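You operate a simulated robot arm through the tools that you are given. There is no shell and no other tool. Be economical: measure what you need, move in short steps, check, and stop when the job is done.

The job below is to be done with a simulated two-armed robot. You get a single attempt, and the scene is never put back.

Task
Rinse the soapy cap with the wash bottle, then blow it dry.
Fine: rinse it in the round holder, dry it in the small white holder; bottle back, green valve shut. Set down upright: wash bottle.

Only the result counts: the job must be done as asked and must still hold three seconds after the hand-in. Knocking over, shifting, dropping, spilling or breaking anything else fails it. Lids that push on must go on centred and level and be pressed home; caps that screw on are set level and turned clockwise until they are tight.

Robot
Two 7-joint arms with two-finger parallel grippers on one trunk, on a base that drives. Base frame: it is fixed to the floor where the robot stands at the start and does not move with it; the origin is under the middle of the robot, x ahead of it, y to its left, z up; the surface under the hand at the start is at about z = 860. Units: mm, rad, N and s.
The left shoulder is at the start at [50, 168, 1207], the right one opposite. With the tool pointing down near the work surface each hand reaches from about 100 to 660 mm from the robot's upright axis, wherever it stands, measured 20 degrees to its own side. Places, roughly: green nozzle valve [500, -500, 900]. Payload 1.57 kg a hand.
The TCP of each hand is the grasp point between the finger pads, 30 mm short of the fingertips. In the tool frame z runs along the fingers and y along their closing line. Largest opening 80 mm; finger width 17, thickness 12; the body of the gripper, 40 by 82 mm, starts 80 mm behind the TCP.
Orientation is that of the tool frame in the base frame, as a unit quaternion [x, y, z, w]. With the fingers straight down and closing along the base's y, the tool's x points along the base's -x, its y along +y and its z along -z.

Tools
- The arms move only by the tool drive_tool. It takes "left_rows", "right_rows" or both (then of equal length, played together; a hand with none holds still); each is a list of rows, each a list of 3 entries, a list of its own where there are three numbers: the shift along the base's x, y, z in units of 40 mm (1.0 is 40 mm), then the turn, a rotation vector about the base's x, y, z in units of 5 degrees (1.0 is 5 degrees), then the finger opening in mm, from 0 to 80. In form: [[[tx, ty, tz], [ax, ay, az], hand], ...]. A call has 1 to 8 rows; each row shifts and turns the commanded pose from where the row before left it. A call with a number of a shift or a turn outside -1 to 1 is refused whole. Rows are played at 5 a second. More than 50 mm and 0.15 rad between two rows, or a gripper value outside its range, and nothing of the call is played. A pose out of reach is approached as far as the arm can. The call stops where the force on the tool passes 40 N (or 10 N more than at its start, if that is more) or the arm is blocked; 0.2 s more then pass. Each finger travels about 45 mm/s and halts on what it meets, pressing with about 28 N; the grip force reading is that of the motor and also rises with nothing between the fingers. The clock runs only during rows and for 0.2 s after the last one: add rows that do not move to give the fingers time. It gives the time, the measured TCP pose, the force on the tool (base axes), the opening and the grip force at its end, in the units of the frame above (readings bear some noise), with the torque about the TCP (base axes, N m) and any sound that the robot's microphone picked up.
- Cameras (640 x 400 px; columns grow to the right, rows downward): "scene" is now at [118.1, -32, 1403.2]; the picture's right is [-0.39, -0.92, 0.00], its down [-0.64, 0.27, -0.72] and it looks along [0.66, -0.28, -0.69] (base axes); focal length 251 px, centre (320, 200). "left" rides on the left gripper at [72, 7, -122] in its tool frame; the picture's right is [-0.09, 1.00, 0.00], its down [-0.84, -0.08, -0.54] and it looks along [-0.54, -0.05, 0.84] (tool axes); focal length 238 px, centre (320, 200). "right" rides on the right gripper at [72, -7, -122] in its tool frame; the picture's right is [0.09, 1.00, 0.00], its down [-0.84, 0.08, -0.54] and it looks along [-0.54, 0.05, 0.84] (tool axes); focal length 238 px, centre (320, 200). There is no depth. A picture from a camera that has moved, and an enlarged one, comes with that camera's place and axes in the base frame and with its lens.
- camera(camera): a new picture of that camera. It takes no simulated time.
- move_column(by): slides the trunk up (or, below 0, down) by that many mm; the arms and the scene camera ride with it, the base frame stays. It gives what a move gives, with no picture.
- drive_base(legs): drives the robot by 1 to 6 legs, each [ahead, left, turn to the left] in mm, mm and rad, along the robot's own axes; the way and the turn of a leg run together, so that a leg with both is an arc; at most 1500 mm and 3.142 rad a leg. The arms and the cameras ride along, it lands a little off, and it stops where it bumps. It gives what a move gives.
- turn_head(pan, tilt): turns the head with the scene camera to pan (to the left, within 1.396 rad either way) and tilt (down, from -0.506 to 1.204), counted from straight ahead of the robot. It gives what a move gives.
- enlarge(camera, box): a new picture of the part [left, top, right, bottom] of that camera's present view, enlarged. It takes no simulated time.
- sign_off(): hands the job in; it is judged then, once.

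Work in short steps. Places have to be worked out from the pictures, the camera data and where the tool is seen: move nearer, look again, correct. Check each grasp and each placing, and mend what went wrong. You have 120 turns and 100 pictures in all, those below and enlarged ones among them. Open the grippers and draw the arms clear of the work before you hand the job in, unless the task says otherwise; then end with one line.

The tools are called after "Call:" as name(argument=value, ...) on one line, values as JSON. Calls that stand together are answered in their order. drive_tool: Moves the arms, as the interface text tells. Its arguments: {"type":"object","properties":{"left_rows":{"type":"array"},"right_rows":{"type":"array"}},"required":[]} The other tools are called the same way: move_column (by) slides the trunk up or down; drive_base (legs) drives the base; turn_head (pan, tilt) turns the head that bears the scene camera; camera (camera) takes a picture; enlarge (camera, box) takes an enlarged picture of a part of a camera's view; sign_off () hands the job in.

At the start:

```text
time_s: 0.0
left_eef_pos: [407.1, 45.8, 1209.1]
left_ee_rot: [0.0, 1.0, 0.001, 0.0]
left_ft_force: [-0.8, 0.4, 0.1]
left_moment: [0.03, 0.0, 0.02]
left_gripper_width: 80.1
left_grasp_force: 0.0
right_eef_pos: [409.5, -394.8, 1206.4]
right_ee_rot: [0.0, 1.0, 0.0, 0.0]
right_ft_force: [-0.2, -0.3, -0.3]
right_moment: [-0.02, 0.0, 0.0]
right_gripper_width: 80.0
right_grasp_force: 0.0
trunk travel left (down, up): [-375.0, 68.0]
robot x, y, heading: [1.3, 3.7, -0.001]
head pan, tilt: [-0.4, 0.768]
```

scene: 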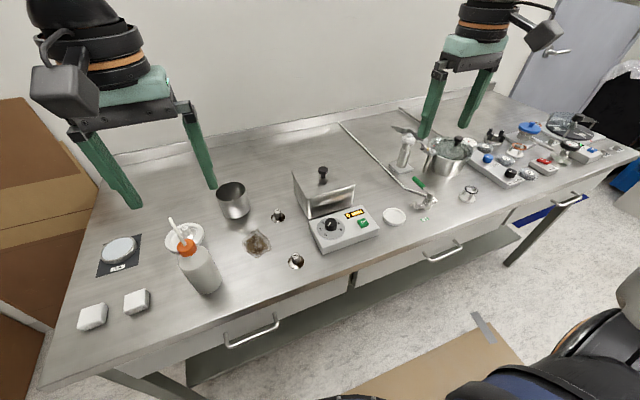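
right: 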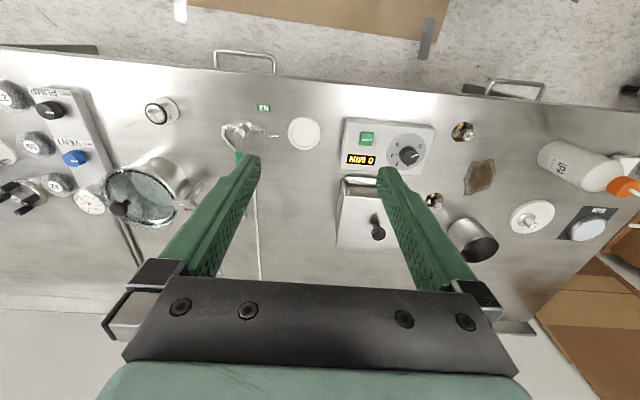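
left: 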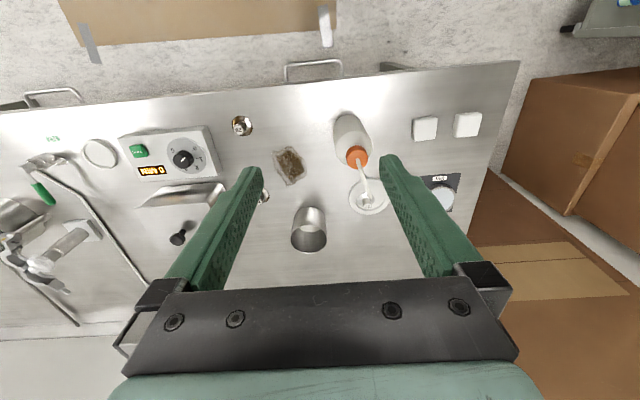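

I start by looking closely at the objects around the bottle and the green valve.

Call:
enlarge(camera="scene", box=[60, 170, 320, 330])

Call:
enlarge(camera="scene", box=[330, 110, 510, 230])

Call:
enlarge(camera="left", box=[220, 90, 500, 260])

Call:
enlarge(camera="right", box=[100, 80, 340, 230])

```text
2.46 times, centred on (190, 250) of scene
camera zoom: at [118.1, -32.0, 1403.2], right [-0.39, -0.92, 0.0], down [-0.64, 0.27, -0.72], along [0.66, -0.28, -0.69], focal length 618 px, centre (640, 77)
```

zoom: 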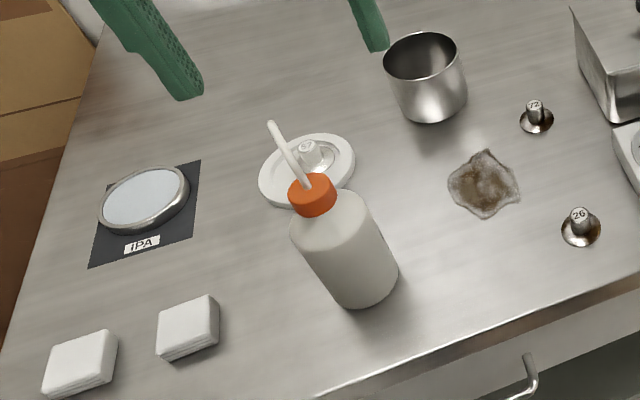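

```text
3.33 times, centred on (420, 170) of scene
camera zoom: at [118.1, -32.0, 1403.2], right [-0.39, -0.92, 0.0], down [-0.64, 0.27, -0.72], along [0.66, -0.28, -0.69], focal length 838 px, centre (-13, 300)
```

zoom: 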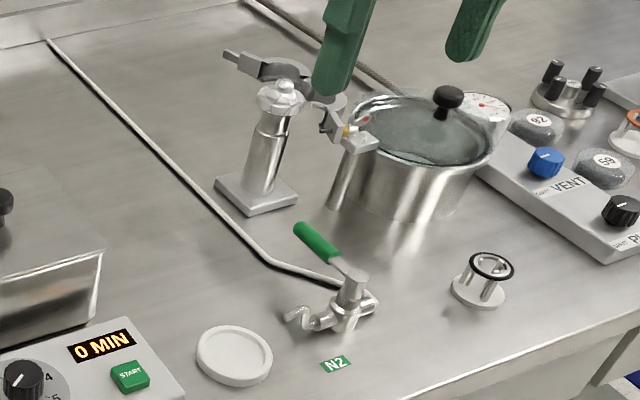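

```text
2.29 times, centred on (360, 175) of left
camera zoom: at [336.0, 53.2, 1330.3], right [0.09, 1.0, 0.0], down [0.84, -0.08, 0.54], along [0.54, -0.05, -0.84], focal length 545 px, centre (229, 257)
```

zoom: 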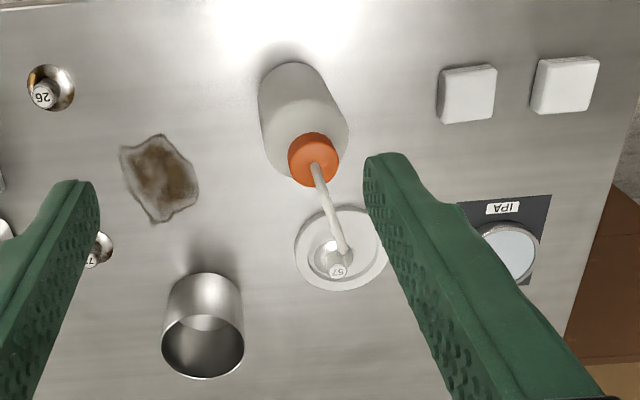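

```text
2.67 times, centred on (220, 155) of right
camera zoom: at [335.8, -403.1, 1328.8], right [-0.09, 1.0, 0.0], down [0.84, 0.08, 0.54], along [0.54, 0.05, -0.84], focal length 636 px, centre (587, 320)
```

zoom: 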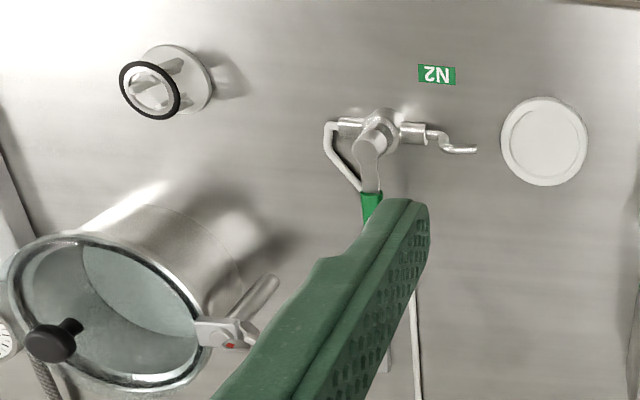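

The candidate cap is "57" in the round white dish. I zoom in further on the caps, the dish and both white holders by the valve.

Call:
enlarge(camera="scene", box=[155, 205, 225, 250])

Call:
enlarge(camera="scene", box=[255, 200, 315, 275])

Call:
enlarge(camera="right", box=[210, 100, 330, 175])

Call:
enlarge(camera="scene", box=[375, 165, 495, 240])

Call:
enlarge(camera="left", box=[320, 130, 400, 225])

```text
8.89 times, centred on (190, 228) of scene
camera zoom: at [118.1, -32.0, 1403.2], right [-0.39, -0.92, 0.0], down [-0.64, 0.27, -0.72], along [0.66, -0.28, -0.69], focal length 2233 px, centre (1476, -44)
```

zoom: 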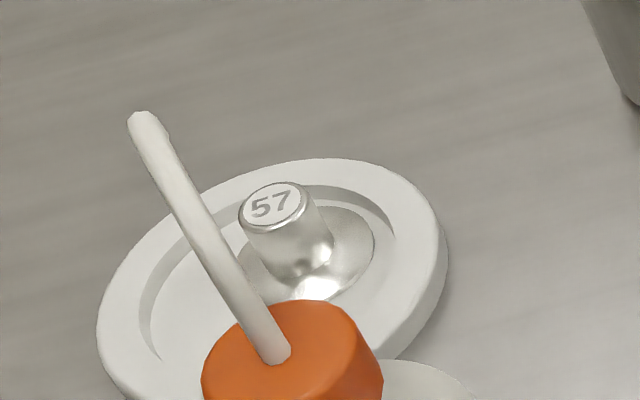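

```text
5.33 times, centred on (285, 238) of scene
camera zoom: at [118.1, -32.0, 1403.2], right [-0.39, -0.92, 0.0], down [-0.64, 0.27, -0.72], along [0.66, -0.28, -0.69], focal length 1340 px, centre (507, 0)
```

zoom: 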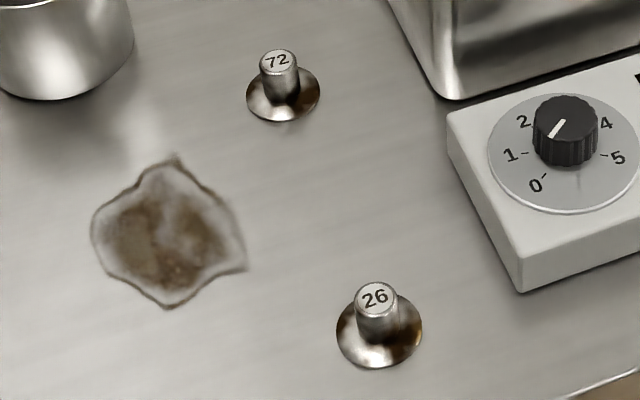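

```text
5.33 times, centred on (270, 138) of right
camera zoom: at [335.8, -403.1, 1328.8], right [-0.09, 1.0, 0.0], down [0.84, 0.08, 0.54], along [0.54, 0.05, -0.84], focal length 1271 px, centre (587, 533)
```

zoom: 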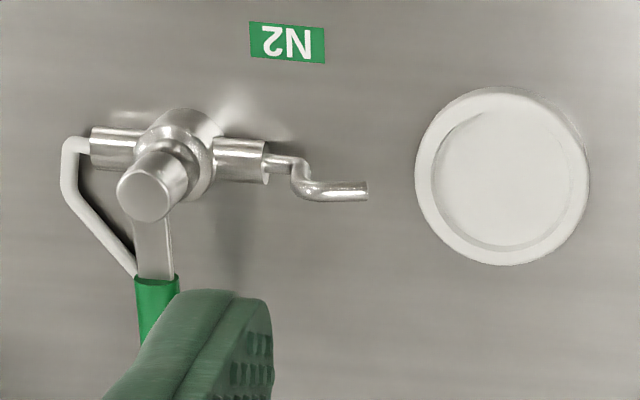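

```text
5.33 times, centred on (435, 202) of scene
camera zoom: at [118.1, -32.0, 1403.2], right [-0.39, -0.92, 0.0], down [-0.64, 0.27, -0.72], along [0.66, -0.28, -0.69], focal length 1340 px, centre (-293, 187)
```

zoom: 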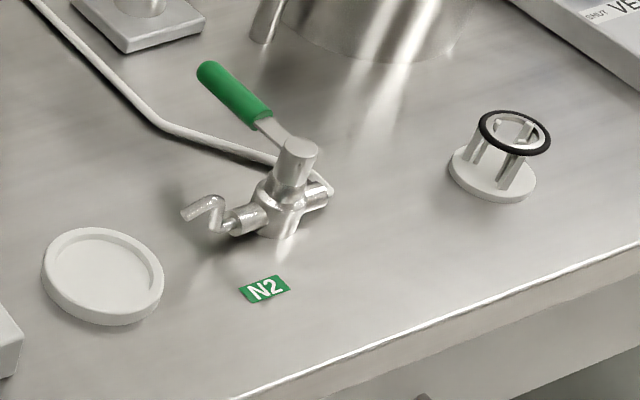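

```text
4.21 times, centred on (360, 178) of left
camera zoom: at [336.0, 53.2, 1330.3], right [0.09, 1.0, 0.0], down [0.84, -0.08, 0.54], along [0.54, -0.05, -0.84], focal length 1004 px, centre (152, 295)
```

zoom: 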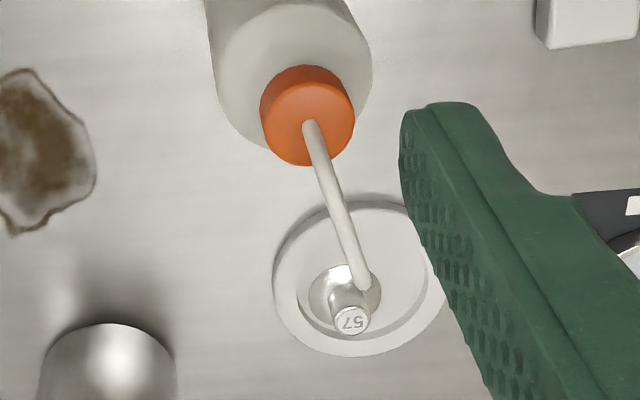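

The pictures sharpen well when enlarged, so I check 57 closely and the other numbered items on the right, before deciding which cap is soapy.

Call:
enlarge(camera="left", box=[350, 185, 380, 220])

Call:
enlarge(camera="scene", box=[460, 110, 640, 200])

Call:
enlarge(camera="left", box=[225, 110, 265, 140])

```text
11.43 times, centred on (365, 202) of left
camera zoom: at [336.0, 53.2, 1330.3], right [0.09, 1.0, 0.0], down [0.84, -0.08, 0.54], along [0.54, -0.05, -0.84], focal length 2724 px, centre (-194, 171)
```

zoom: 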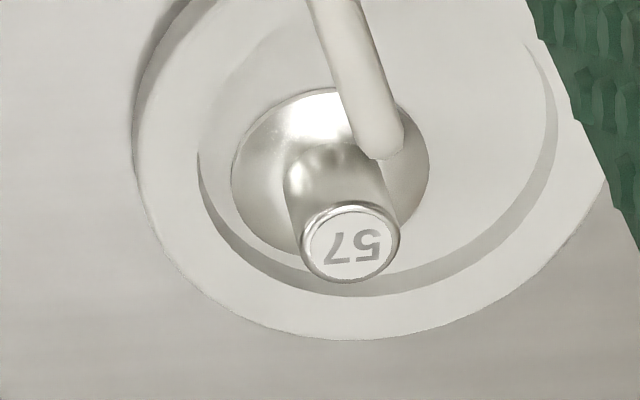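

```text
3.56 times, centred on (550, 155) of scene
camera zoom: at [118.1, -32.0, 1403.2], right [-0.39, -0.92, 0.0], down [-0.64, 0.27, -0.72], along [0.66, -0.28, -0.69], focal length 893 px, centre (-498, 360)
```

zoom: 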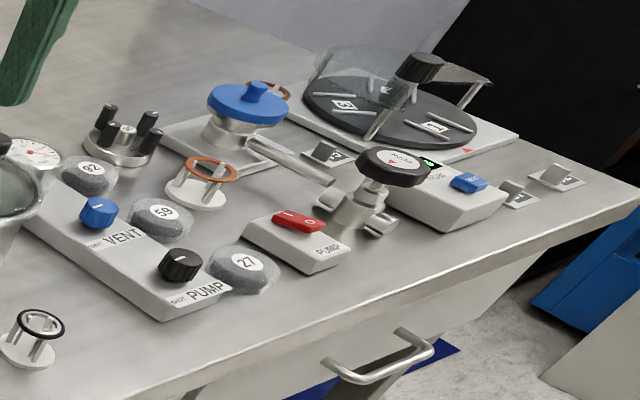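

```text
13.33 times, centred on (245, 125) of left
camera zoom: at [336.0, 53.2, 1330.3], right [0.09, 1.0, 0.0], down [0.84, -0.08, 0.54], along [0.54, -0.05, -0.84], focal length 3178 px, centre (1320, 1200)
```

zoom: 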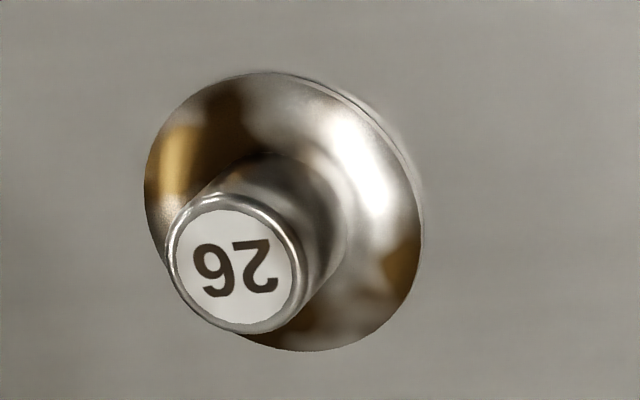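

57 in the round dish carries the soap film; the bottle axis is at about (476, 93), its spout rising forward to about (516, 106, 1054). I'll take the bottle with the left hand from the robot's side, the fingers pitched to 25° below level; first I pitch the hand and lower it behind the bottle.

Call:
drive_tool(left_rows=[[[-0.06, 0.09, -0.44], [0, -1, 0], 80], [[-0.06, 0.09, -0.44], [0, -1, 0], 80], [[-0.06, 0.09, -0.44], [0, -1, 0], 80], [[-0.06, 0.09, -0.44], [0, -1, 0], 80], [[-0.06, 0.09, -0.44], [0, -1, 0], 80], [[-0.06, 0.09, -0.44], [0, -1, 0], 80], [[-0.06, 0.09, -0.44], [0, -1, 0], 80]])

Call:
drive_tool(left_rows=[[[-0.06, 0.09, -0.44], [0, -1, 0], 80], [[-0.06, 0.09, -0.44], [0, -1, 0], 80], [[-0.06, 0.09, -0.44], [0, -1, 0], 80], [[-0.06, 0.09, -0.44], [0, -1, 0], 80], [[-0.06, 0.09, -0.44], [0, -1, 0], 80], [[-0.06, 0.09, -0.44], [0, -1, 0], 80], [[0, 0, 0], [0, 0, 0], 80]])

Call:
camera(camera="left")

Call:
camera(camera="scene")

```text
time_s: 1.6
left_eef_pos: [391.0, 71.9, 1086.1]
left_ee_rot: [0.0, 0.953, -0.001, 0.302]
left_ft_force: [-0.4, 0.7, -0.7]
left_moment: [0.0, -0.02, 0.01]
left_gripper_width: 80.0
left_grasp_force: 0.2
right_eef_pos: [408.5, -396.3, 1204.7]
right_ee_rot: [0.0, 1.0, 0.0, 0.0]
right_ft_force: [0.6, 0.5, 0.0]
right_moment: [0.0, 0.0, -0.01]
right_gripper_width: 79.9
right_grasp_force: 0.1
trunk travel left (down, up): [-375.0, 68.0]
robot x, y, heading: [-1.5, 2.1, 0.001]
head pan, tilt: [-0.4, 0.768]
```

```text
time_s: 3.2
left_eef_pos: [377.4, 92.8, 981.2]
left_ee_rot: [0.001, 0.843, 0.0, 0.537]
left_ft_force: [0.1, 0.5, -0.2]
left_moment: [-0.01, 0.02, -0.03]
left_gripper_width: 79.9
left_grasp_force: 0.1
right_eef_pos: [408.4, -396.0, 1206.7]
right_ee_rot: [0.0, 1.0, 0.0, 0.0]
right_ft_force: [-0.4, 0.0, 0.1]
right_moment: [0.01, 0.0, 0.0]
right_gripper_width: 80.2
right_grasp_force: 0.1
trunk travel left (down, up): [-375.0, 68.0]
robot x, y, heading: [2.3, -2.7, 0.003]
head pan, tilt: [-0.4, 0.768]
```

```text
84 pictures are left
camera left: at [235.3, 101.3, 966.3], right [0.04, 1.0, 0.08], down [-0.14, -0.08, 0.99], along [0.99, -0.05, 0.13], focal length 238 px, centre (320, 200)
```

left: 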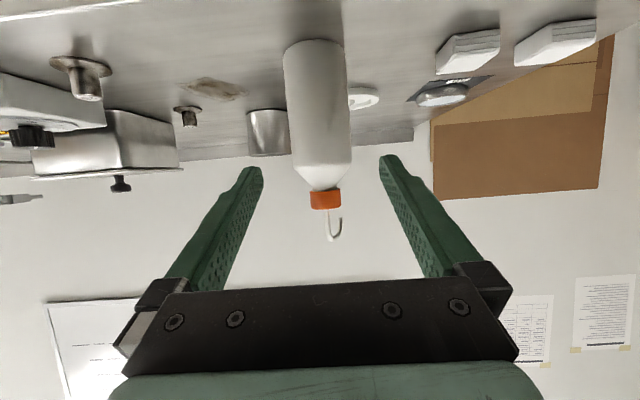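

```text
83 pictures are left
camera scene: at [118.2, -32.1, 1403.2], right [-0.39, -0.92, 0.0], down [-0.64, 0.27, -0.72], along [0.66, -0.28, -0.69], focal length 251 px, centre (320, 200)
```

scene: 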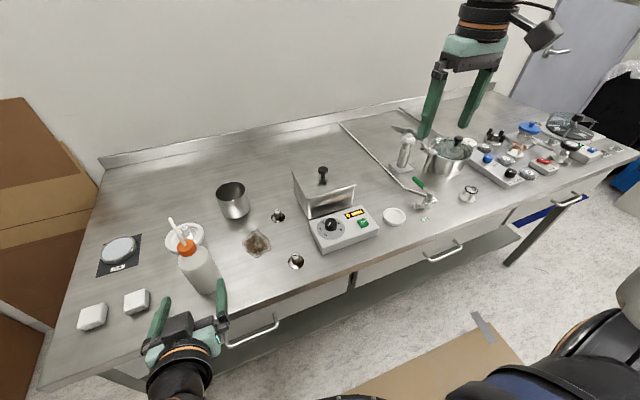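

The hand is level behind the bottle, and the spout seems to have a hooked end. I enlarge to get its shape and the bottle's exact position.

Call:
enlarge(camera="left", box=[250, 30, 400, 250])

Call:
enlarge(camera="scene", box=[150, 205, 240, 300])

```text
1.82 times, centred on (325, 140) of left
camera zoom: at [235.3, 101.3, 966.3], right [0.04, 1.0, 0.08], down [-0.14, -0.08, 0.99], along [0.99, -0.05, 0.13], focal length 433 px, centre (311, 309)
```

zoom: 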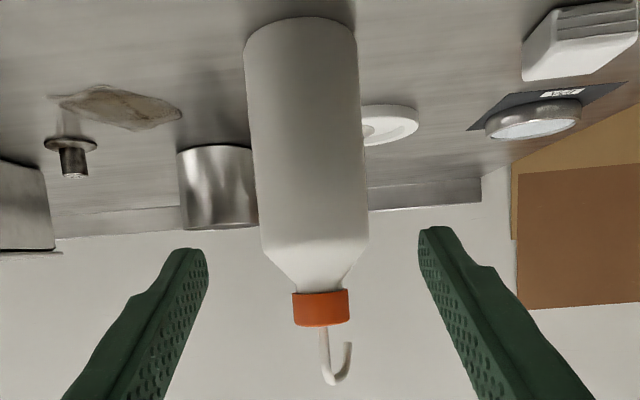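

```text
4.21 times, centred on (195, 252) of scene
camera zoom: at [118.2, -32.1, 1403.2], right [-0.39, -0.92, 0.0], down [-0.64, 0.27, -0.72], along [0.66, -0.28, -0.69], focal length 1058 px, centre (846, -21)
```

zoom: 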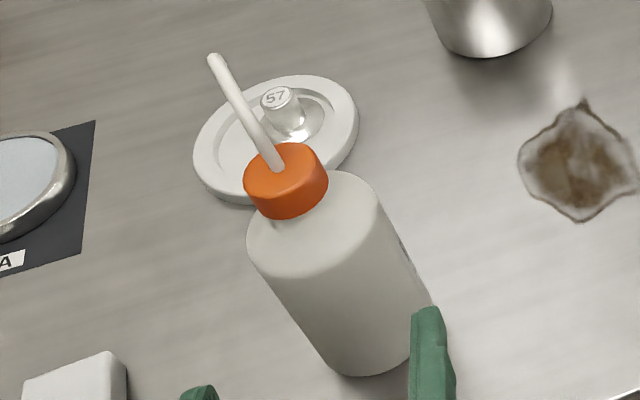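

The spout is a hook: its mouth points downwards, about 50 mm forward of the bottle axis, so tilting is hardly needed. I advance along the finger direction until the body is between the pads.

Call:
drive_tool(left_rows=[[[0.64, 0.02, -0.33], [0, 0, 0], 80], [[0.64, 0, -0.33], [0, 0, 0], 80], [[0.64, 0, -0.33], [0, 0, 0], 80], [[0.64, 0, -0.33], [0, 0, 0], 80], [[0, 0, 0], [0, 0, 0], 80]])

Call:
camera(camera="scene")

Call:
camera(camera="left")

```text
time_s: 4.4
left_eef_pos: [479.4, 93.3, 928.9]
left_ee_rot: [0.0, 0.843, 0.001, 0.537]
left_ft_force: [-0.1, -1.0, -0.2]
left_moment: [-0.01, 0.01, -0.01]
left_gripper_width: 80.1
left_grasp_force: 0.1
right_eef_pos: [407.7, -395.7, 1205.7]
right_ee_rot: [0.002, 1.0, 0.0, 0.0]
right_ft_force: [-0.3, 0.0, 0.3]
right_moment: [0.01, 0.01, -0.01]
right_gripper_width: 79.8
right_grasp_force: 0.1
trunk travel left (down, up): [-375.0, 68.0]
robot x, y, heading: [-2.3, -1.7, 0.002]
head pan, tilt: [-0.4, 0.768]
```

```text
80 pictures are left
camera scene: at [118.0, -31.9, 1403.2], right [-0.39, -0.92, 0.0], down [-0.64, 0.27, -0.72], along [0.66, -0.28, -0.69], focal length 251 px, centre (320, 200)
```

scene: 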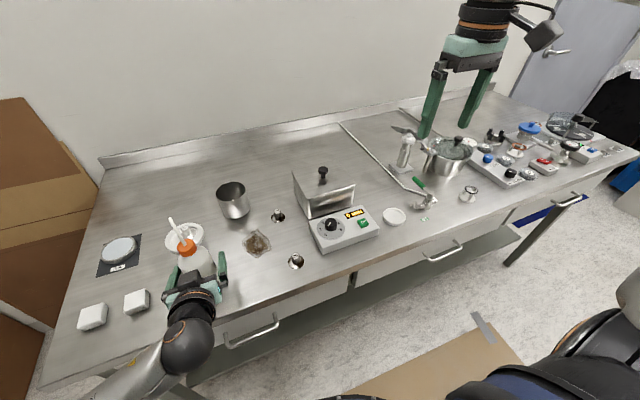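

```text
79 pictures are left
camera left: at [338.4, 100.4, 914.3], right [0.04, 1.0, 0.08], down [-0.14, -0.08, 0.99], along [0.99, -0.05, 0.13], focal length 238 px, centre (320, 200)
```

left: 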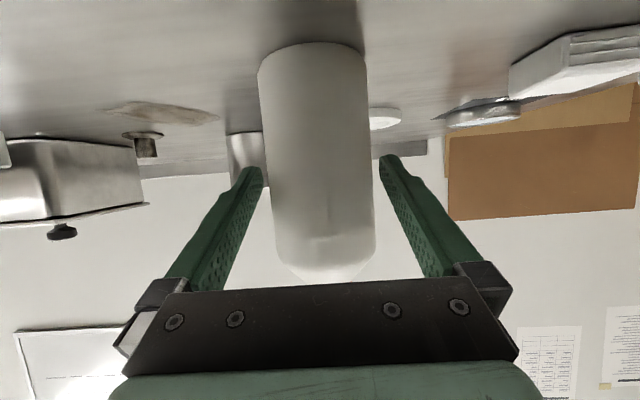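

The body sits centred between the pads with no contact. I close in gentle steps to find where contact starts without squeezing the bottle.

Call:
drive_tool(left_rows=[[[0, 0, 0], [0, 0, 0], 68], [[0, 0, 0], [0, 0, 0], 64], [[0, 0, 0], [0, 0, 0], 62], [[0, 0, 0], [0, 0, 0], 62]])

```text
time_s: 5.4
left_eef_pos: [478.8, 92.5, 928.6]
left_ee_rot: [0.0, 0.844, 0.0, 0.537]
left_ft_force: [0.1, 0.1, -0.3]
left_moment: [0.01, 0.01, -0.02]
left_gripper_width: 62.0
left_grasp_force: 0.1
right_eef_pos: [408.3, -395.2, 1205.9]
right_ee_rot: [0.001, 1.0, 0.0, 0.001]
right_ft_force: [-0.4, 0.2, 0.1]
right_moment: [-0.01, 0.02, -0.01]
right_gripper_width: 79.9
right_grasp_force: 0.1
trunk travel left (down, up): [-375.0, 68.0]
robot x, y, heading: [0.7, -1.2, 0.002]
head pan, tilt: [-0.4, 0.768]
```

No contact at 62 mm yet; I continue closing in small steps.

Call:
drive_tool(left_rows=[[[0, 0, 0], [0, 0, 0], 60], [[0, 0, 0], [0, 0, 0], 59], [[0, 0, 0], [0, 0, 0], 59]])

Call:
drive_tool(left_rows=[[[0, 0, 0], [0, 0, 0], 58], [[0, 0, 0], [0, 0, 0], 57], [[0, 0, 0], [0, 0, 0], 57]])

```text
time_s: 6.2
left_eef_pos: [478.9, 92.9, 929.5]
left_ee_rot: [0.001, 0.844, -0.001, 0.537]
left_ft_force: [-0.4, 0.7, 0.4]
left_moment: [0.03, -0.01, -0.01]
left_gripper_width: 59.6
left_grasp_force: 0.4
right_eef_pos: [409.3, -397.5, 1206.4]
right_ee_rot: [0.001, 1.0, -0.001, 0.0]
right_ft_force: [0.1, 0.3, 0.0]
right_moment: [-0.03, 0.03, 0.01]
right_gripper_width: 79.9
right_grasp_force: 0.1
trunk travel left (down, up): [-375.0, 68.0]
robot x, y, heading: [-0.6, -3.5, 0.005]
head pan, tilt: [-0.4, 0.768]
```

```text
time_s: 7.0
left_eef_pos: [480.1, 92.4, 929.4]
left_ee_rot: [0.0, 0.844, 0.0, 0.537]
left_ft_force: [1.0, 0.2, 0.1]
left_moment: [0.1, 0.0, 0.02]
left_gripper_width: 58.9
left_grasp_force: 28.3
right_eef_pos: [407.7, -396.5, 1206.1]
right_ee_rot: [0.001, 1.0, 0.0, 0.0]
right_ft_force: [0.2, 0.0, -0.4]
right_moment: [0.01, 0.0, -0.01]
right_gripper_width: 79.9
right_grasp_force: 0.0
trunk travel left (down, up): [-375.0, 68.0]
robot x, y, heading: [2.1, -1.6, -0.004]
head pan, tilt: [-0.4, 0.768]
```

Contact at about 59 mm with full grip force and no sound. I check whether the bottle is squirting.

Call:
enlarge(camera="scene", box=[150, 205, 240, 300])

```text
4.21 times, centred on (195, 252) of scene
camera zoom: at [118.1, -31.9, 1403.2], right [-0.39, -0.92, 0.0], down [-0.64, 0.27, -0.72], along [0.66, -0.28, -0.69], focal length 1058 px, centre (846, -21)
```

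zoom: 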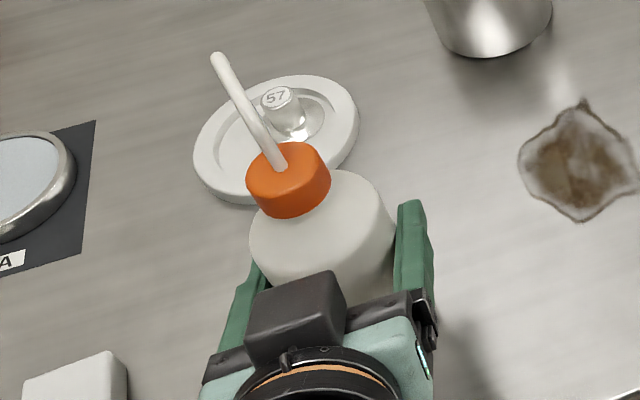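

No water so far. I lift the bottle 60 mm straight up and check the hold, with the same light command.

Call:
drive_tool(left_rows=[[[0, 0, 0.4], [0, 0, 0], 57], [[0, 0, 0.6], [0, 0, 0], 57], [[0, 0, 0.6], [0, 0, 0], 57], [[0, 0, 0], [0, 0, 0], 57]])

Call:
enlarge(camera="scene", box=[130, 180, 260, 310])

Call:
camera(camera="right")

```text
time_s: 8.0
left_eef_pos: [479.8, 96.3, 991.8]
left_ee_rot: [0.0, 0.843, 0.0, 0.538]
left_ft_force: [-0.1, -0.4, -2.7]
left_moment: [0.02, 0.01, -0.01]
left_gripper_width: 58.6
left_grasp_force: 27.7
right_eef_pos: [409.0, -394.7, 1205.9]
right_ee_rot: [0.001, 1.0, 0.0, 0.0]
right_ft_force: [-0.4, -0.2, 0.0]
right_moment: [0.04, 0.0, 0.0]
right_gripper_width: 79.9
right_grasp_force: 0.0
trunk travel left (down, up): [-375.0, 68.0]
robot x, y, heading: [-1.3, -2.5, -0.005]
head pan, tilt: [-0.4, 0.768]
```

```text
3.08 times, centred on (195, 245) of scene
camera zoom: at [118.3, -31.8, 1403.1], right [-0.39, -0.92, 0.0], down [-0.64, 0.27, -0.72], along [0.66, -0.28, -0.69], focal length 773 px, centre (705, 62)
```

zoom: 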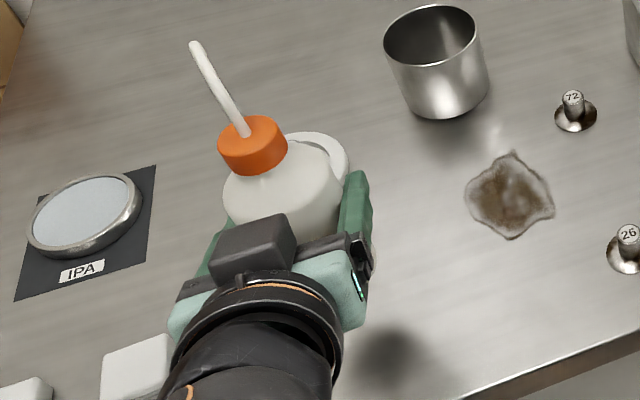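

```text
76 pictures are left
camera right: at [336.0, -402.9, 1328.7], right [-0.09, 1.0, 0.0], down [0.84, 0.08, 0.54], along [0.54, 0.05, -0.84], focal length 238 px, centre (320, 200)
```

right: 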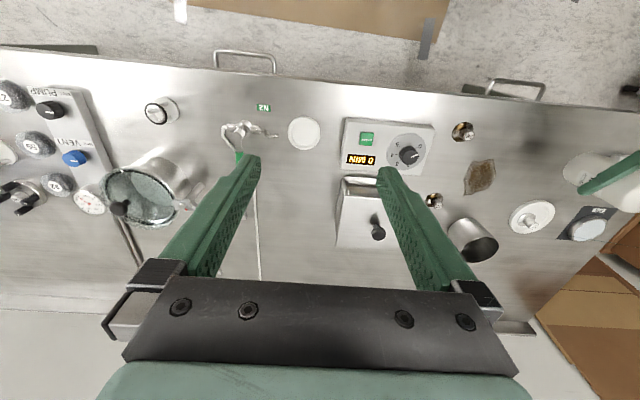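

The bottle hangs steadily in the grip (about 2.7 N). I roll the idle right hand so that its camera sees the spout in profile.

Call:
drive_tool(right_rows=[[[0, 0, 0], [1, 0, 0], 80], [[0, 0, 0], [1, 0, 0], 80], [[0, 0, 0], [1, 0, 0], 80], [[0, 0, 0], [1, 0, 0], 80], [[0, 0, 0], [1, 0, 0], 80], [[0, 0, 0], [1, 0, 0], 80], [[0, 0, 0], [1, 0, 0], 80], [[0, 0, 0], [1, 0, 0], 80]])

Call:
camera(camera="right")

```text
time_s: 9.8
left_eef_pos: [479.8, 95.4, 991.8]
left_ee_rot: [-0.001, 0.843, 0.001, 0.538]
left_ft_force: [-0.1, -0.7, -1.5]
left_moment: [0.04, 0.0, -0.01]
left_gripper_width: 59.0
left_grasp_force: 28.5
right_eef_pos: [408.3, -396.7, 1205.3]
right_ee_rot: [0.001, 0.939, 0.343, 0.0]
right_ft_force: [-0.1, -0.4, -0.3]
right_moment: [-0.04, 0.02, 0.0]
right_gripper_width: 79.9
right_grasp_force: 0.1
trunk travel left (down, up): [-375.0, 68.0]
robot x, y, heading: [1.4, -1.1, 0.003]
head pan, tilt: [-0.4, 0.768]
```

```text
75 pictures are left
camera right: at [335.7, -480.7, 1296.3], right [-0.09, 0.76, 0.64], down [0.84, -0.29, 0.46], along [0.54, 0.58, -0.61], focal length 238 px, centre (320, 200)
```

right: 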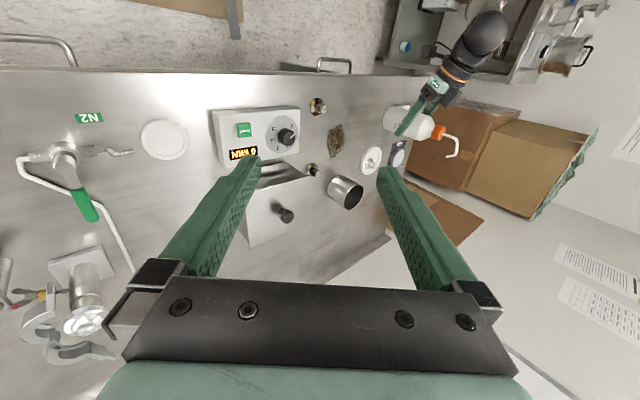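

The profile is visible; I enlarge it.

Call:
enlarge(camera="right", box=[370, 90, 470, 180])

```text
4.44 times, centred on (420, 135) of right
camera zoom: at [335.7, -480.7, 1296.3], right [-0.09, 0.76, 0.64], down [0.84, -0.29, 0.46], along [0.54, 0.58, -0.61], focal length 1059 px, centre (-124, 489)
```

zoom: 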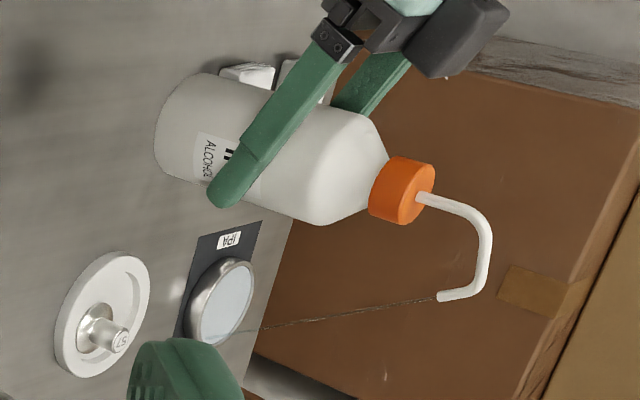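

Triangulating from two views: the spout mouth sits at (51, 17, 103) from the TCP and points 45° down-forward; the cap is at about (643, 132). I carry the bottle upright, yawed −15°, until the mouth is over the cap.

Call:
drive_tool(left_rows=[[[0.545, 0.168, 0.1], [0, 0, -0.6], 57], [[0.545, 0.168, 0.1], [0, 0, -0.6], 57], [[0.545, 0.168, 0.1], [0, 0, -0.6], 57], [[0.545, 0.168, 0.1], [0, 0, -0.6], 57], [[0.545, 0.168, 0.1], [0, 0, -0.6], 57], [[0, 0, 0], [0, 0, 0], 57]])

Call:
enlarge(camera="right", box=[350, 90, 470, 190])

```text
time_s: 11.2
left_eef_pos: [586.5, 125.5, 1009.7]
left_ee_rot: [0.11, 0.836, -0.07, 0.533]
left_ft_force: [-0.4, -0.3, -2.3]
left_moment: [0.03, -0.01, -0.01]
left_gripper_width: 58.6
left_grasp_force: 27.5
right_eef_pos: [408.6, -397.1, 1206.4]
right_ee_rot: [0.0, 0.94, 0.342, 0.001]
right_ft_force: [0.6, -1.0, 0.9]
right_moment: [0.02, 0.0, 0.01]
right_gripper_width: 80.1
right_grasp_force: 0.0
trunk travel left (down, up): [-375.0, 68.0]
robot x, y, heading: [1.1, -0.5, 0.002]
head pan, tilt: [-0.4, 0.768]
```

```text
4.00 times, centred on (410, 140) of right
camera zoom: at [335.7, -480.3, 1296.6], right [-0.09, 0.76, 0.64], down [0.84, -0.29, 0.46], along [0.54, 0.58, -0.61], focal length 953 px, centre (-40, 440)
```

zoom: 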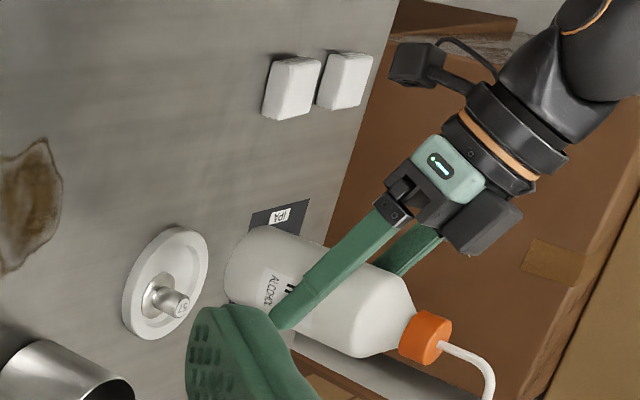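

Upright and clear of the dish. I now tilt forward the first 30° while lowering, keeping the mouth over the dish.

Call:
drive_tool(left_rows=[[[-0.1, 0.01, -0.15], [0, 1, 0], 57], [[-0.1, 0.01, -0.15], [0, 1, 0], 57], [[-0.1, 0, -0.15], [0, 1, 0], 57], [[-0.1, 0, -0.15], [0, 1, 0], 57], [[-0.1, 0, -0.15], [0, 1, 0], 57], [[-0.1, 0, -0.15], [0, 1, 0], 57]])

Call:
camera(camera="right")

Call:
enlarge(camera="scene", box=[130, 170, 260, 310])

```text
time_s: 12.6
left_eef_pos: [564.1, 128.4, 974.8]
left_ee_rot: [0.088, 0.946, -0.096, 0.297]
left_ft_force: [0.0, -0.9, -2.3]
left_moment: [0.01, -0.04, 0.03]
left_gripper_width: 58.8
left_grasp_force: 28.2
right_eef_pos: [409.2, -396.6, 1206.9]
right_ee_rot: [0.001, 0.94, 0.342, 0.001]
right_ft_force: [-0.8, -0.8, 0.2]
right_moment: [-0.01, -0.01, -0.01]
right_gripper_width: 80.1
right_grasp_force: 0.2
trunk travel left (down, up): [-375.0, 68.0]
robot x, y, heading: [-2.9, 2.7, 0.004]
head pan, tilt: [-0.4, 0.768]
```

```text
72 pictures are left
camera right: at [335.8, -480.3, 1296.5], right [-0.09, 0.76, 0.64], down [0.84, -0.29, 0.46], along [0.54, 0.58, -0.61], focal length 238 px, centre (320, 200)
```

right: 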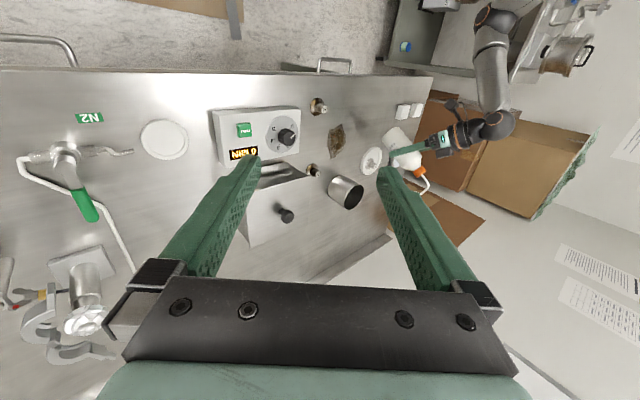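

```text
2.86 times, centred on (195, 240) of scene
camera zoom: at [118.4, -32.0, 1403.1], right [-0.39, -0.92, 0.0], down [-0.64, 0.27, -0.72], along [0.66, -0.28, -0.69], focal length 718 px, centre (677, 86)
```

zoom: 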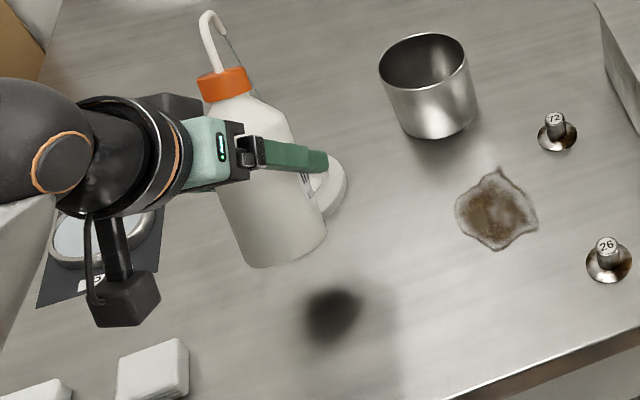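

A faint thin line leaves the spout mouth; I look closely at whether liquid is flowing.

Call:
enlarge(camera="scene", box=[185, 165, 245, 215])

Call:
enlarge(camera="right", box=[350, 130, 440, 210])

```text
8.00 times, centred on (215, 190) of scene
camera zoom: at [118.4, -32.0, 1403.1], right [-0.39, -0.92, 0.0], down [-0.64, 0.27, -0.72], along [0.66, -0.28, -0.69], focal length 2010 px, centre (1160, 280)
```

zoom: 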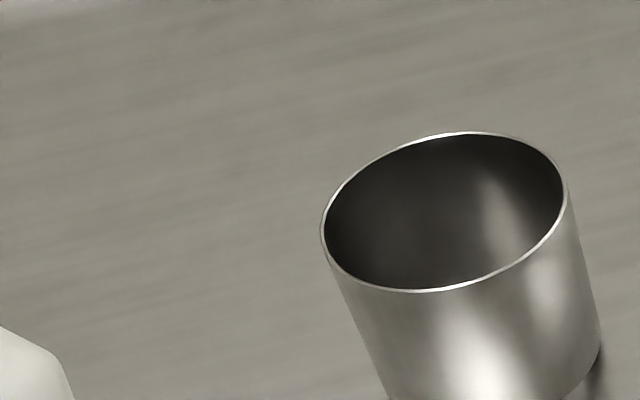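

```text
5.00 times, centred on (395, 170) of right
camera zoom: at [335.8, -480.3, 1296.5], right [-0.09, 0.76, 0.64], down [0.84, -0.29, 0.46], along [0.54, 0.58, -0.61], focal length 1192 px, centre (-55, 350)
```

zoom: 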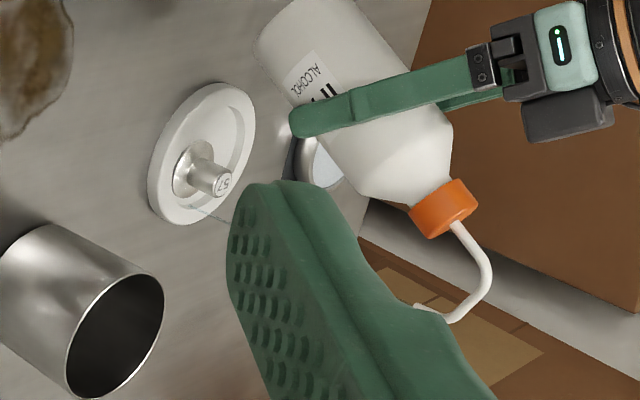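

Liquid is indeed flowing: the jet lands in the dish at about (673, 144), 30 mm past the cap. I shift the bottle back and to the right at once so it lands on the cap.

Call:
drive_tool(left_rows=[[[-0.75, -0.3, 0], [0, 0, 0], 57]])

Call:
enlarge(camera="right", box=[350, 130, 440, 210])

Call:
camera(camera="scene")

```text
time_s: 13.0
left_eef_pos: [532.0, 115.4, 976.6]
left_ee_rot: [0.088, 0.946, -0.097, 0.298]
left_ft_force: [-0.5, -0.7, -1.7]
left_moment: [0.02, -0.01, -0.01]
left_gripper_width: 58.8
left_grasp_force: 27.8
right_eef_pos: [408.6, -396.3, 1205.7]
right_ee_rot: [0.002, 0.94, 0.342, 0.0]
right_ft_force: [0.4, 0.6, -0.2]
right_moment: [-0.01, -0.01, -0.03]
right_gripper_width: 80.0
right_grasp_force: 0.0
trunk travel left (down, up): [-375.0, 68.0]
robot x, y, heading: [-1.8, 2.5, 0.002]
head pan, tilt: [-0.4, 0.768]
```

```text
5.00 times, centred on (395, 170) of right
camera zoom: at [335.2, -480.4, 1296.7], right [-0.09, 0.76, 0.64], down [0.84, -0.29, 0.46], along [0.54, 0.58, -0.61], focal length 1192 px, centre (-55, 350)
```

zoom: 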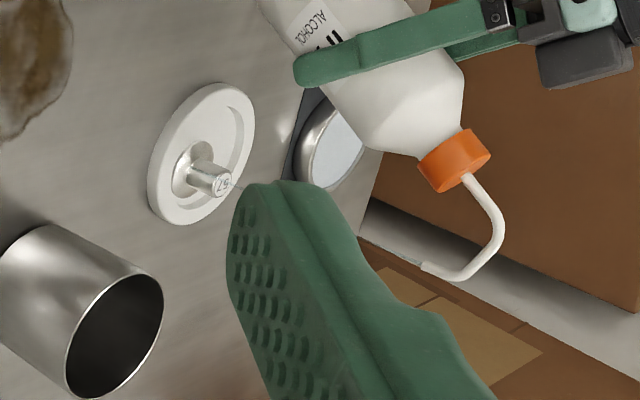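

```text
67 pictures are left
camera scene: at [117.8, -32.1, 1403.2], right [-0.39, -0.92, 0.0], down [-0.64, 0.27, -0.72], along [0.66, -0.28, -0.69], focal length 251 px, centre (320, 200)
```

scene: 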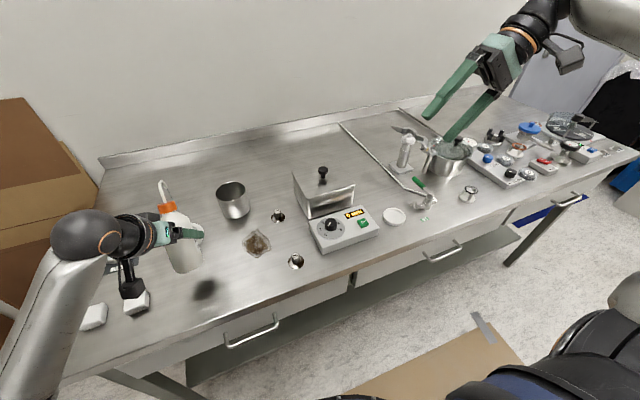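

The jet now meets the knob of the cap. I hold it there and sweep a few millimetres over the cap to rinse it.

Call:
drive_tool(left_rows=[[[0, 0, 0], [0, 0, 0], 57], [[0.1, 0, 0], [0, 0, 0], 57], [[0, 0.15, 0], [0, 0, 0], 57], [[-0.25, 0, 0], [0, 0, 0], 57], [[0, -0.3, 0], [0, 0, 0], 57], [[0.25, 0, 0], [0, 0, 0], 57], [[0, 0.15, 0], [0, 0, 0], 57], [[-0.1, 0, 0], [0, 0, 0], 57]])

Call:
enlarge(camera="right", box=[365, 140, 405, 180])

```text
time_s: 14.8
left_eef_pos: [534.1, 116.6, 975.7]
left_ee_rot: [0.088, 0.945, -0.097, 0.299]
left_ft_force: [-0.1, 0.1, -1.8]
left_moment: [-0.03, -0.01, 0.01]
left_gripper_width: 58.6
left_grasp_force: 28.1
right_eef_pos: [408.2, -395.7, 1206.6]
right_ee_rot: [0.001, 0.94, 0.342, 0.0]
right_ft_force: [0.0, -0.2, -0.5]
right_moment: [0.04, -0.02, 0.01]
right_gripper_width: 80.1
right_grasp_force: 0.2
trunk travel left (down, up): [-375.0, 68.0]
robot x, y, heading: [2.1, 1.3, -0.002]
head pan, tilt: [-0.4, 0.768]
```

```text
10.00 times, centred on (385, 160) of right
camera zoom: at [335.7, -480.3, 1296.5], right [-0.09, 0.76, 0.64], down [0.84, -0.29, 0.46], along [0.54, 0.58, -0.61], focal length 2384 px, centre (-330, 600)
```

zoom: 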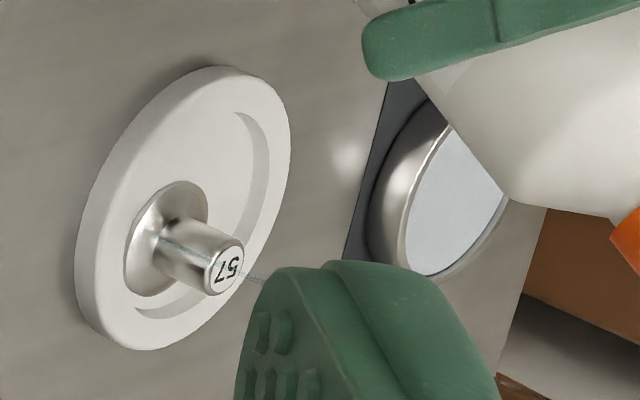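

The jet strikes the cap, and the flange already looks clearer. I rinse for a few more seconds.

Call:
drive_tool(left_rows=[[[0, 0, 0], [0, 0, 0], 57], [[0.1, 0, 0], [0, 0, 0], 57], [[0, 0.15, 0], [0, 0, 0], 57], [[-0.25, 0, 0], [0, 0, 0], 57], [[0, -0.3, 0], [0, 0, 0], 57], [[0.25, 0, 0], [0, 0, 0], 57], [[0, 0.15, 0], [0, 0, 0], 57], [[-0.1, 0, 0], [0, 0, 0], 57]])

Call:
drive_tool(left_rows=[[[0, 0, 0], [0, 0, 0], 57], [[0, 0, 0], [0, 0, 0], 57], [[0, 0, 0], [0, 0, 0], 57], [[0, 0, 0], [0, 0, 0], 57], [[0, 0, 0], [0, 0, 0], 57], [[0, 0, 0], [0, 0, 0], 57], [[0, 0, 0], [0, 0, 0], 57], [[0, 0, 0], [0, 0, 0], 57]])

Call:
enlarge(camera="right", box=[365, 140, 405, 180])

Call:
enlarge(camera="right", box=[300, 90, 460, 190])

```text
time_s: 16.6
left_eef_pos: [533.7, 115.3, 975.0]
left_ee_rot: [0.088, 0.946, -0.096, 0.298]
left_ft_force: [0.3, 0.6, -1.7]
left_moment: [0.02, -0.02, -0.01]
left_gripper_width: 58.7
left_grasp_force: 28.5
right_eef_pos: [409.0, -395.9, 1206.0]
right_ee_rot: [0.001, 0.94, 0.342, 0.001]
right_ft_force: [0.0, 1.1, 0.4]
right_moment: [0.03, -0.01, -0.01]
right_gripper_width: 79.9
right_grasp_force: 0.0
trunk travel left (down, up): [-375.0, 68.0]
robot x, y, heading: [-0.5, 1.6, 0.001]
head pan, tilt: [-0.4, 0.768]
```

```text
time_s: 18.4
left_eef_pos: [535.1, 115.9, 974.8]
left_ee_rot: [0.088, 0.946, -0.096, 0.298]
left_ft_force: [0.2, 0.4, -3.0]
left_moment: [-0.01, 0.0, 0.01]
left_gripper_width: 58.6
left_grasp_force: 27.8
right_eef_pos: [408.2, -396.4, 1207.0]
right_ee_rot: [0.001, 0.94, 0.342, 0.0]
right_ft_force: [0.2, -0.1, 0.3]
right_moment: [-0.02, -0.02, 0.02]
right_gripper_width: 80.2
right_grasp_force: 0.0
trunk travel left (down, up): [-375.0, 68.0]
robot x, y, heading: [0.7, 0.1, 0.004]
head pan, tilt: [-0.4, 0.768]
```

```text
10.00 times, centred on (385, 160) of right
camera zoom: at [335.8, -480.3, 1296.5], right [-0.09, 0.76, 0.64], down [0.84, -0.29, 0.46], along [0.54, 0.58, -0.61], focal length 2384 px, centre (-330, 600)
```

zoom: 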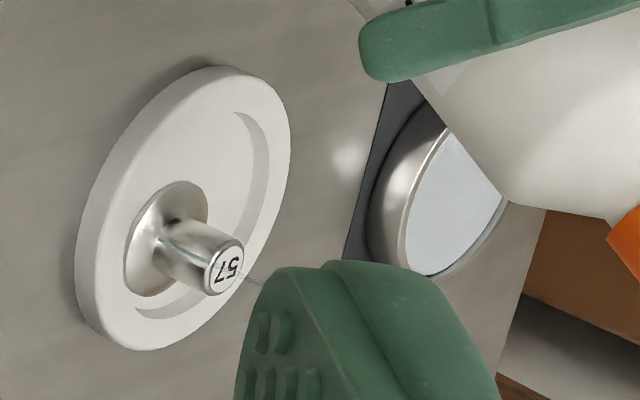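

```text
4.00 times, centred on (380, 140) of right
camera zoom: at [335.8, -480.3, 1296.5], right [-0.09, 0.76, 0.64], down [0.84, -0.29, 0.46], along [0.54, 0.58, -0.61], focal length 953 px, centre (80, 440)
```

zoom: 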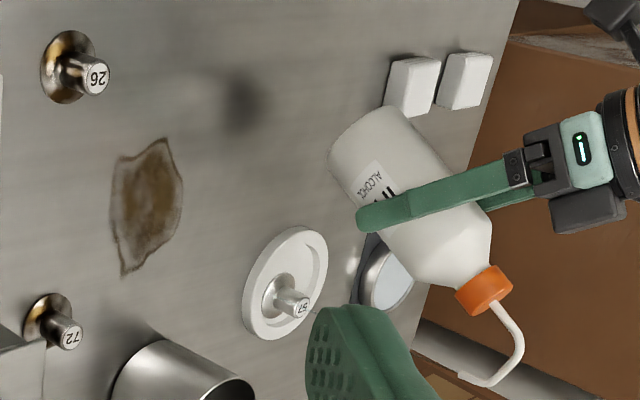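

About 5 s of direct rinsing so far; I add one more short rinse, then return along a path that keeps the jet inside the dish.

Call:
drive_tool(left_rows=[[[-0.1, 0, 0], [0, 0, 0], 57], [[-0.1, 0, 0], [0, 0, 0], 57], [[0, 0.1, 0], [0, 0, 0], 57], [[0.1, 0.1, 0], [0, 0, 0], 57], [[0.1, 0, 0], [0, 0, 0], 57], [[0.1, -0.1, 0], [0, 0, 0], 57], [[0, -0.1, 0], [0, 0, 0], 57], [[-0.1, 0, 0], [0, 0, 0], 57]])

Call:
drive_tool(left_rows=[[[-0.18, -0.03, 0.04], [0, -1, 0], 57], [[-0.18, -0.03, 0.04], [0, -1, 0], 57], [[-0.18, -0.03, 0.04], [0, -1, 0], 57], [[-0.18, -0.03, 0.04], [0, -1, 0], 57], [[-0.18, -0.03, 0.04], [0, -1, 0], 57], [[-0.18, -0.03, 0.04], [0, -1, 0], 57]])

Call:
drive_tool(left_rows=[[[-0.08, -0.12, 0], [0, 0, 1], 57], [[-0.08, -0.12, 0], [0, 0, 1], 57], [[-0.08, -0.12, 0], [0, 0, 1], 57]])

```text
time_s: 20.2
left_eef_pos: [535.9, 117.1, 975.0]
left_ee_rot: [0.089, 0.945, -0.097, 0.299]
left_ft_force: [0.0, 0.6, -2.4]
left_moment: [0.03, 0.01, 0.0]
left_gripper_width: 58.4
left_grasp_force: 28.4
right_eef_pos: [408.1, -396.4, 1205.8]
right_ee_rot: [0.001, 0.94, 0.342, 0.0]
right_ft_force: [0.1, 0.9, -0.1]
right_moment: [0.01, 0.05, 0.02]
right_gripper_width: 80.1
right_grasp_force: 0.0
trunk travel left (down, up): [-375.0, 68.0]
robot x, y, heading: [2.7, 0.7, -0.001]
head pan, tilt: [-0.4, 0.768]
```

```text
time_s: 21.6
left_eef_pos: [490.5, 107.5, 984.3]
left_ee_rot: [0.11, 0.836, -0.069, 0.534]
left_ft_force: [0.2, 0.9, -3.0]
left_moment: [-0.01, -0.01, 0.0]
left_gripper_width: 58.7
left_grasp_force: 27.9
right_eef_pos: [408.8, -397.2, 1207.2]
right_ee_rot: [0.0, 0.94, 0.342, 0.0]
right_ft_force: [0.5, -0.6, 0.1]
right_moment: [0.01, 0.02, 0.0]
right_gripper_width: 80.1
right_grasp_force: 0.0
trunk travel left (down, up): [-375.0, 68.0]
robot x, y, heading: [-1.1, 1.5, -0.0]
head pan, tilt: [-0.4, 0.768]
```

```text
time_s: 22.4
left_eef_pos: [486.7, 110.2, 984.5]
left_ee_rot: [-0.002, 0.841, 0.018, 0.54]
left_ft_force: [0.3, -0.2, -2.5]
left_moment: [-0.02, 0.05, -0.01]
left_gripper_width: 58.6
left_grasp_force: 27.8
right_eef_pos: [407.9, -396.1, 1206.9]
right_ee_rot: [0.0, 0.94, 0.342, 0.0]
right_ft_force: [0.0, -0.5, -0.4]
right_moment: [0.02, 0.0, -0.01]
right_gripper_width: 79.9
right_grasp_force: 0.0
trunk travel left (down, up): [-375.0, 68.0]
robot x, y, heading: [-1.8, 0.6, 0.002]
head pan, tilt: [-0.4, 0.768]
```

The last move fell short in y (110 instead of about 95) and the orientation is slightly off; I pause one step to see whether it settles.

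Call:
drive_tool(left_rows=[[[0, 0, 0], [0, 0, 0], 57], [[0, 0, 0], [0, 0, 0], 57]])

Call:
camera(camera="scene")

```text
time_s: 23.0
left_eef_pos: [487.0, 108.7, 983.4]
left_ee_rot: [-0.001, 0.842, 0.018, 0.539]
left_ft_force: [-0.1, -0.5, -2.1]
left_moment: [0.0, 0.02, -0.01]
left_gripper_width: 58.8
left_grasp_force: 28.2
right_eef_pos: [409.0, -396.5, 1205.9]
right_ee_rot: [0.001, 0.94, 0.342, 0.0]
right_ft_force: [-0.1, 0.2, -0.5]
right_moment: [0.02, 0.04, 0.0]
right_gripper_width: 80.0
right_grasp_force: 0.0
trunk travel left (down, up): [-375.0, 68.0]
robot x, y, heading: [0.9, 1.3, -0.0]
head pan, tilt: [-0.4, 0.768]
```

```text
63 pictures are left
camera scene: at [118.3, -32.0, 1403.1], right [-0.39, -0.92, 0.0], down [-0.64, 0.27, -0.72], along [0.66, -0.28, -0.69], focal length 251 px, centre (320, 200)
```

scene: 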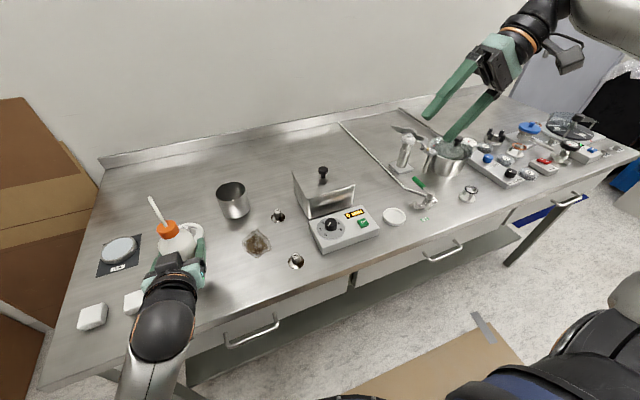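

The arm seems held at a joint limit in this posture. I back the yaw off by 7° and try the sideways move again (the yaw of the round bottle doesn't matter).

Call:
drive_tool(left_rows=[[[0, 0, 0], [0, 0, -0.7], 57], [[0, 0, 0], [0, 0, -0.7], 57], [[0, 0, 0], [0, 0, 0], 57]])

```text
time_s: 23.8
left_eef_pos: [482.8, 93.0, 984.4]
left_ee_rot: [0.052, 0.842, -0.035, 0.536]
left_ft_force: [-0.2, -0.1, -2.9]
left_moment: [-0.01, -0.04, 0.01]
left_gripper_width: 58.7
left_grasp_force: 28.2
right_eef_pos: [408.8, -396.7, 1206.4]
right_ee_rot: [0.001, 0.94, 0.341, 0.001]
right_ft_force: [-0.5, 0.9, 0.4]
right_moment: [-0.03, 0.04, 0.03]
right_gripper_width: 80.0
right_grasp_force: 0.1
trunk travel left (down, up): [-375.0, 68.0]
robot x, y, heading: [-0.1, -1.7, 0.002]
head pan, tilt: [-0.4, 0.768]
```

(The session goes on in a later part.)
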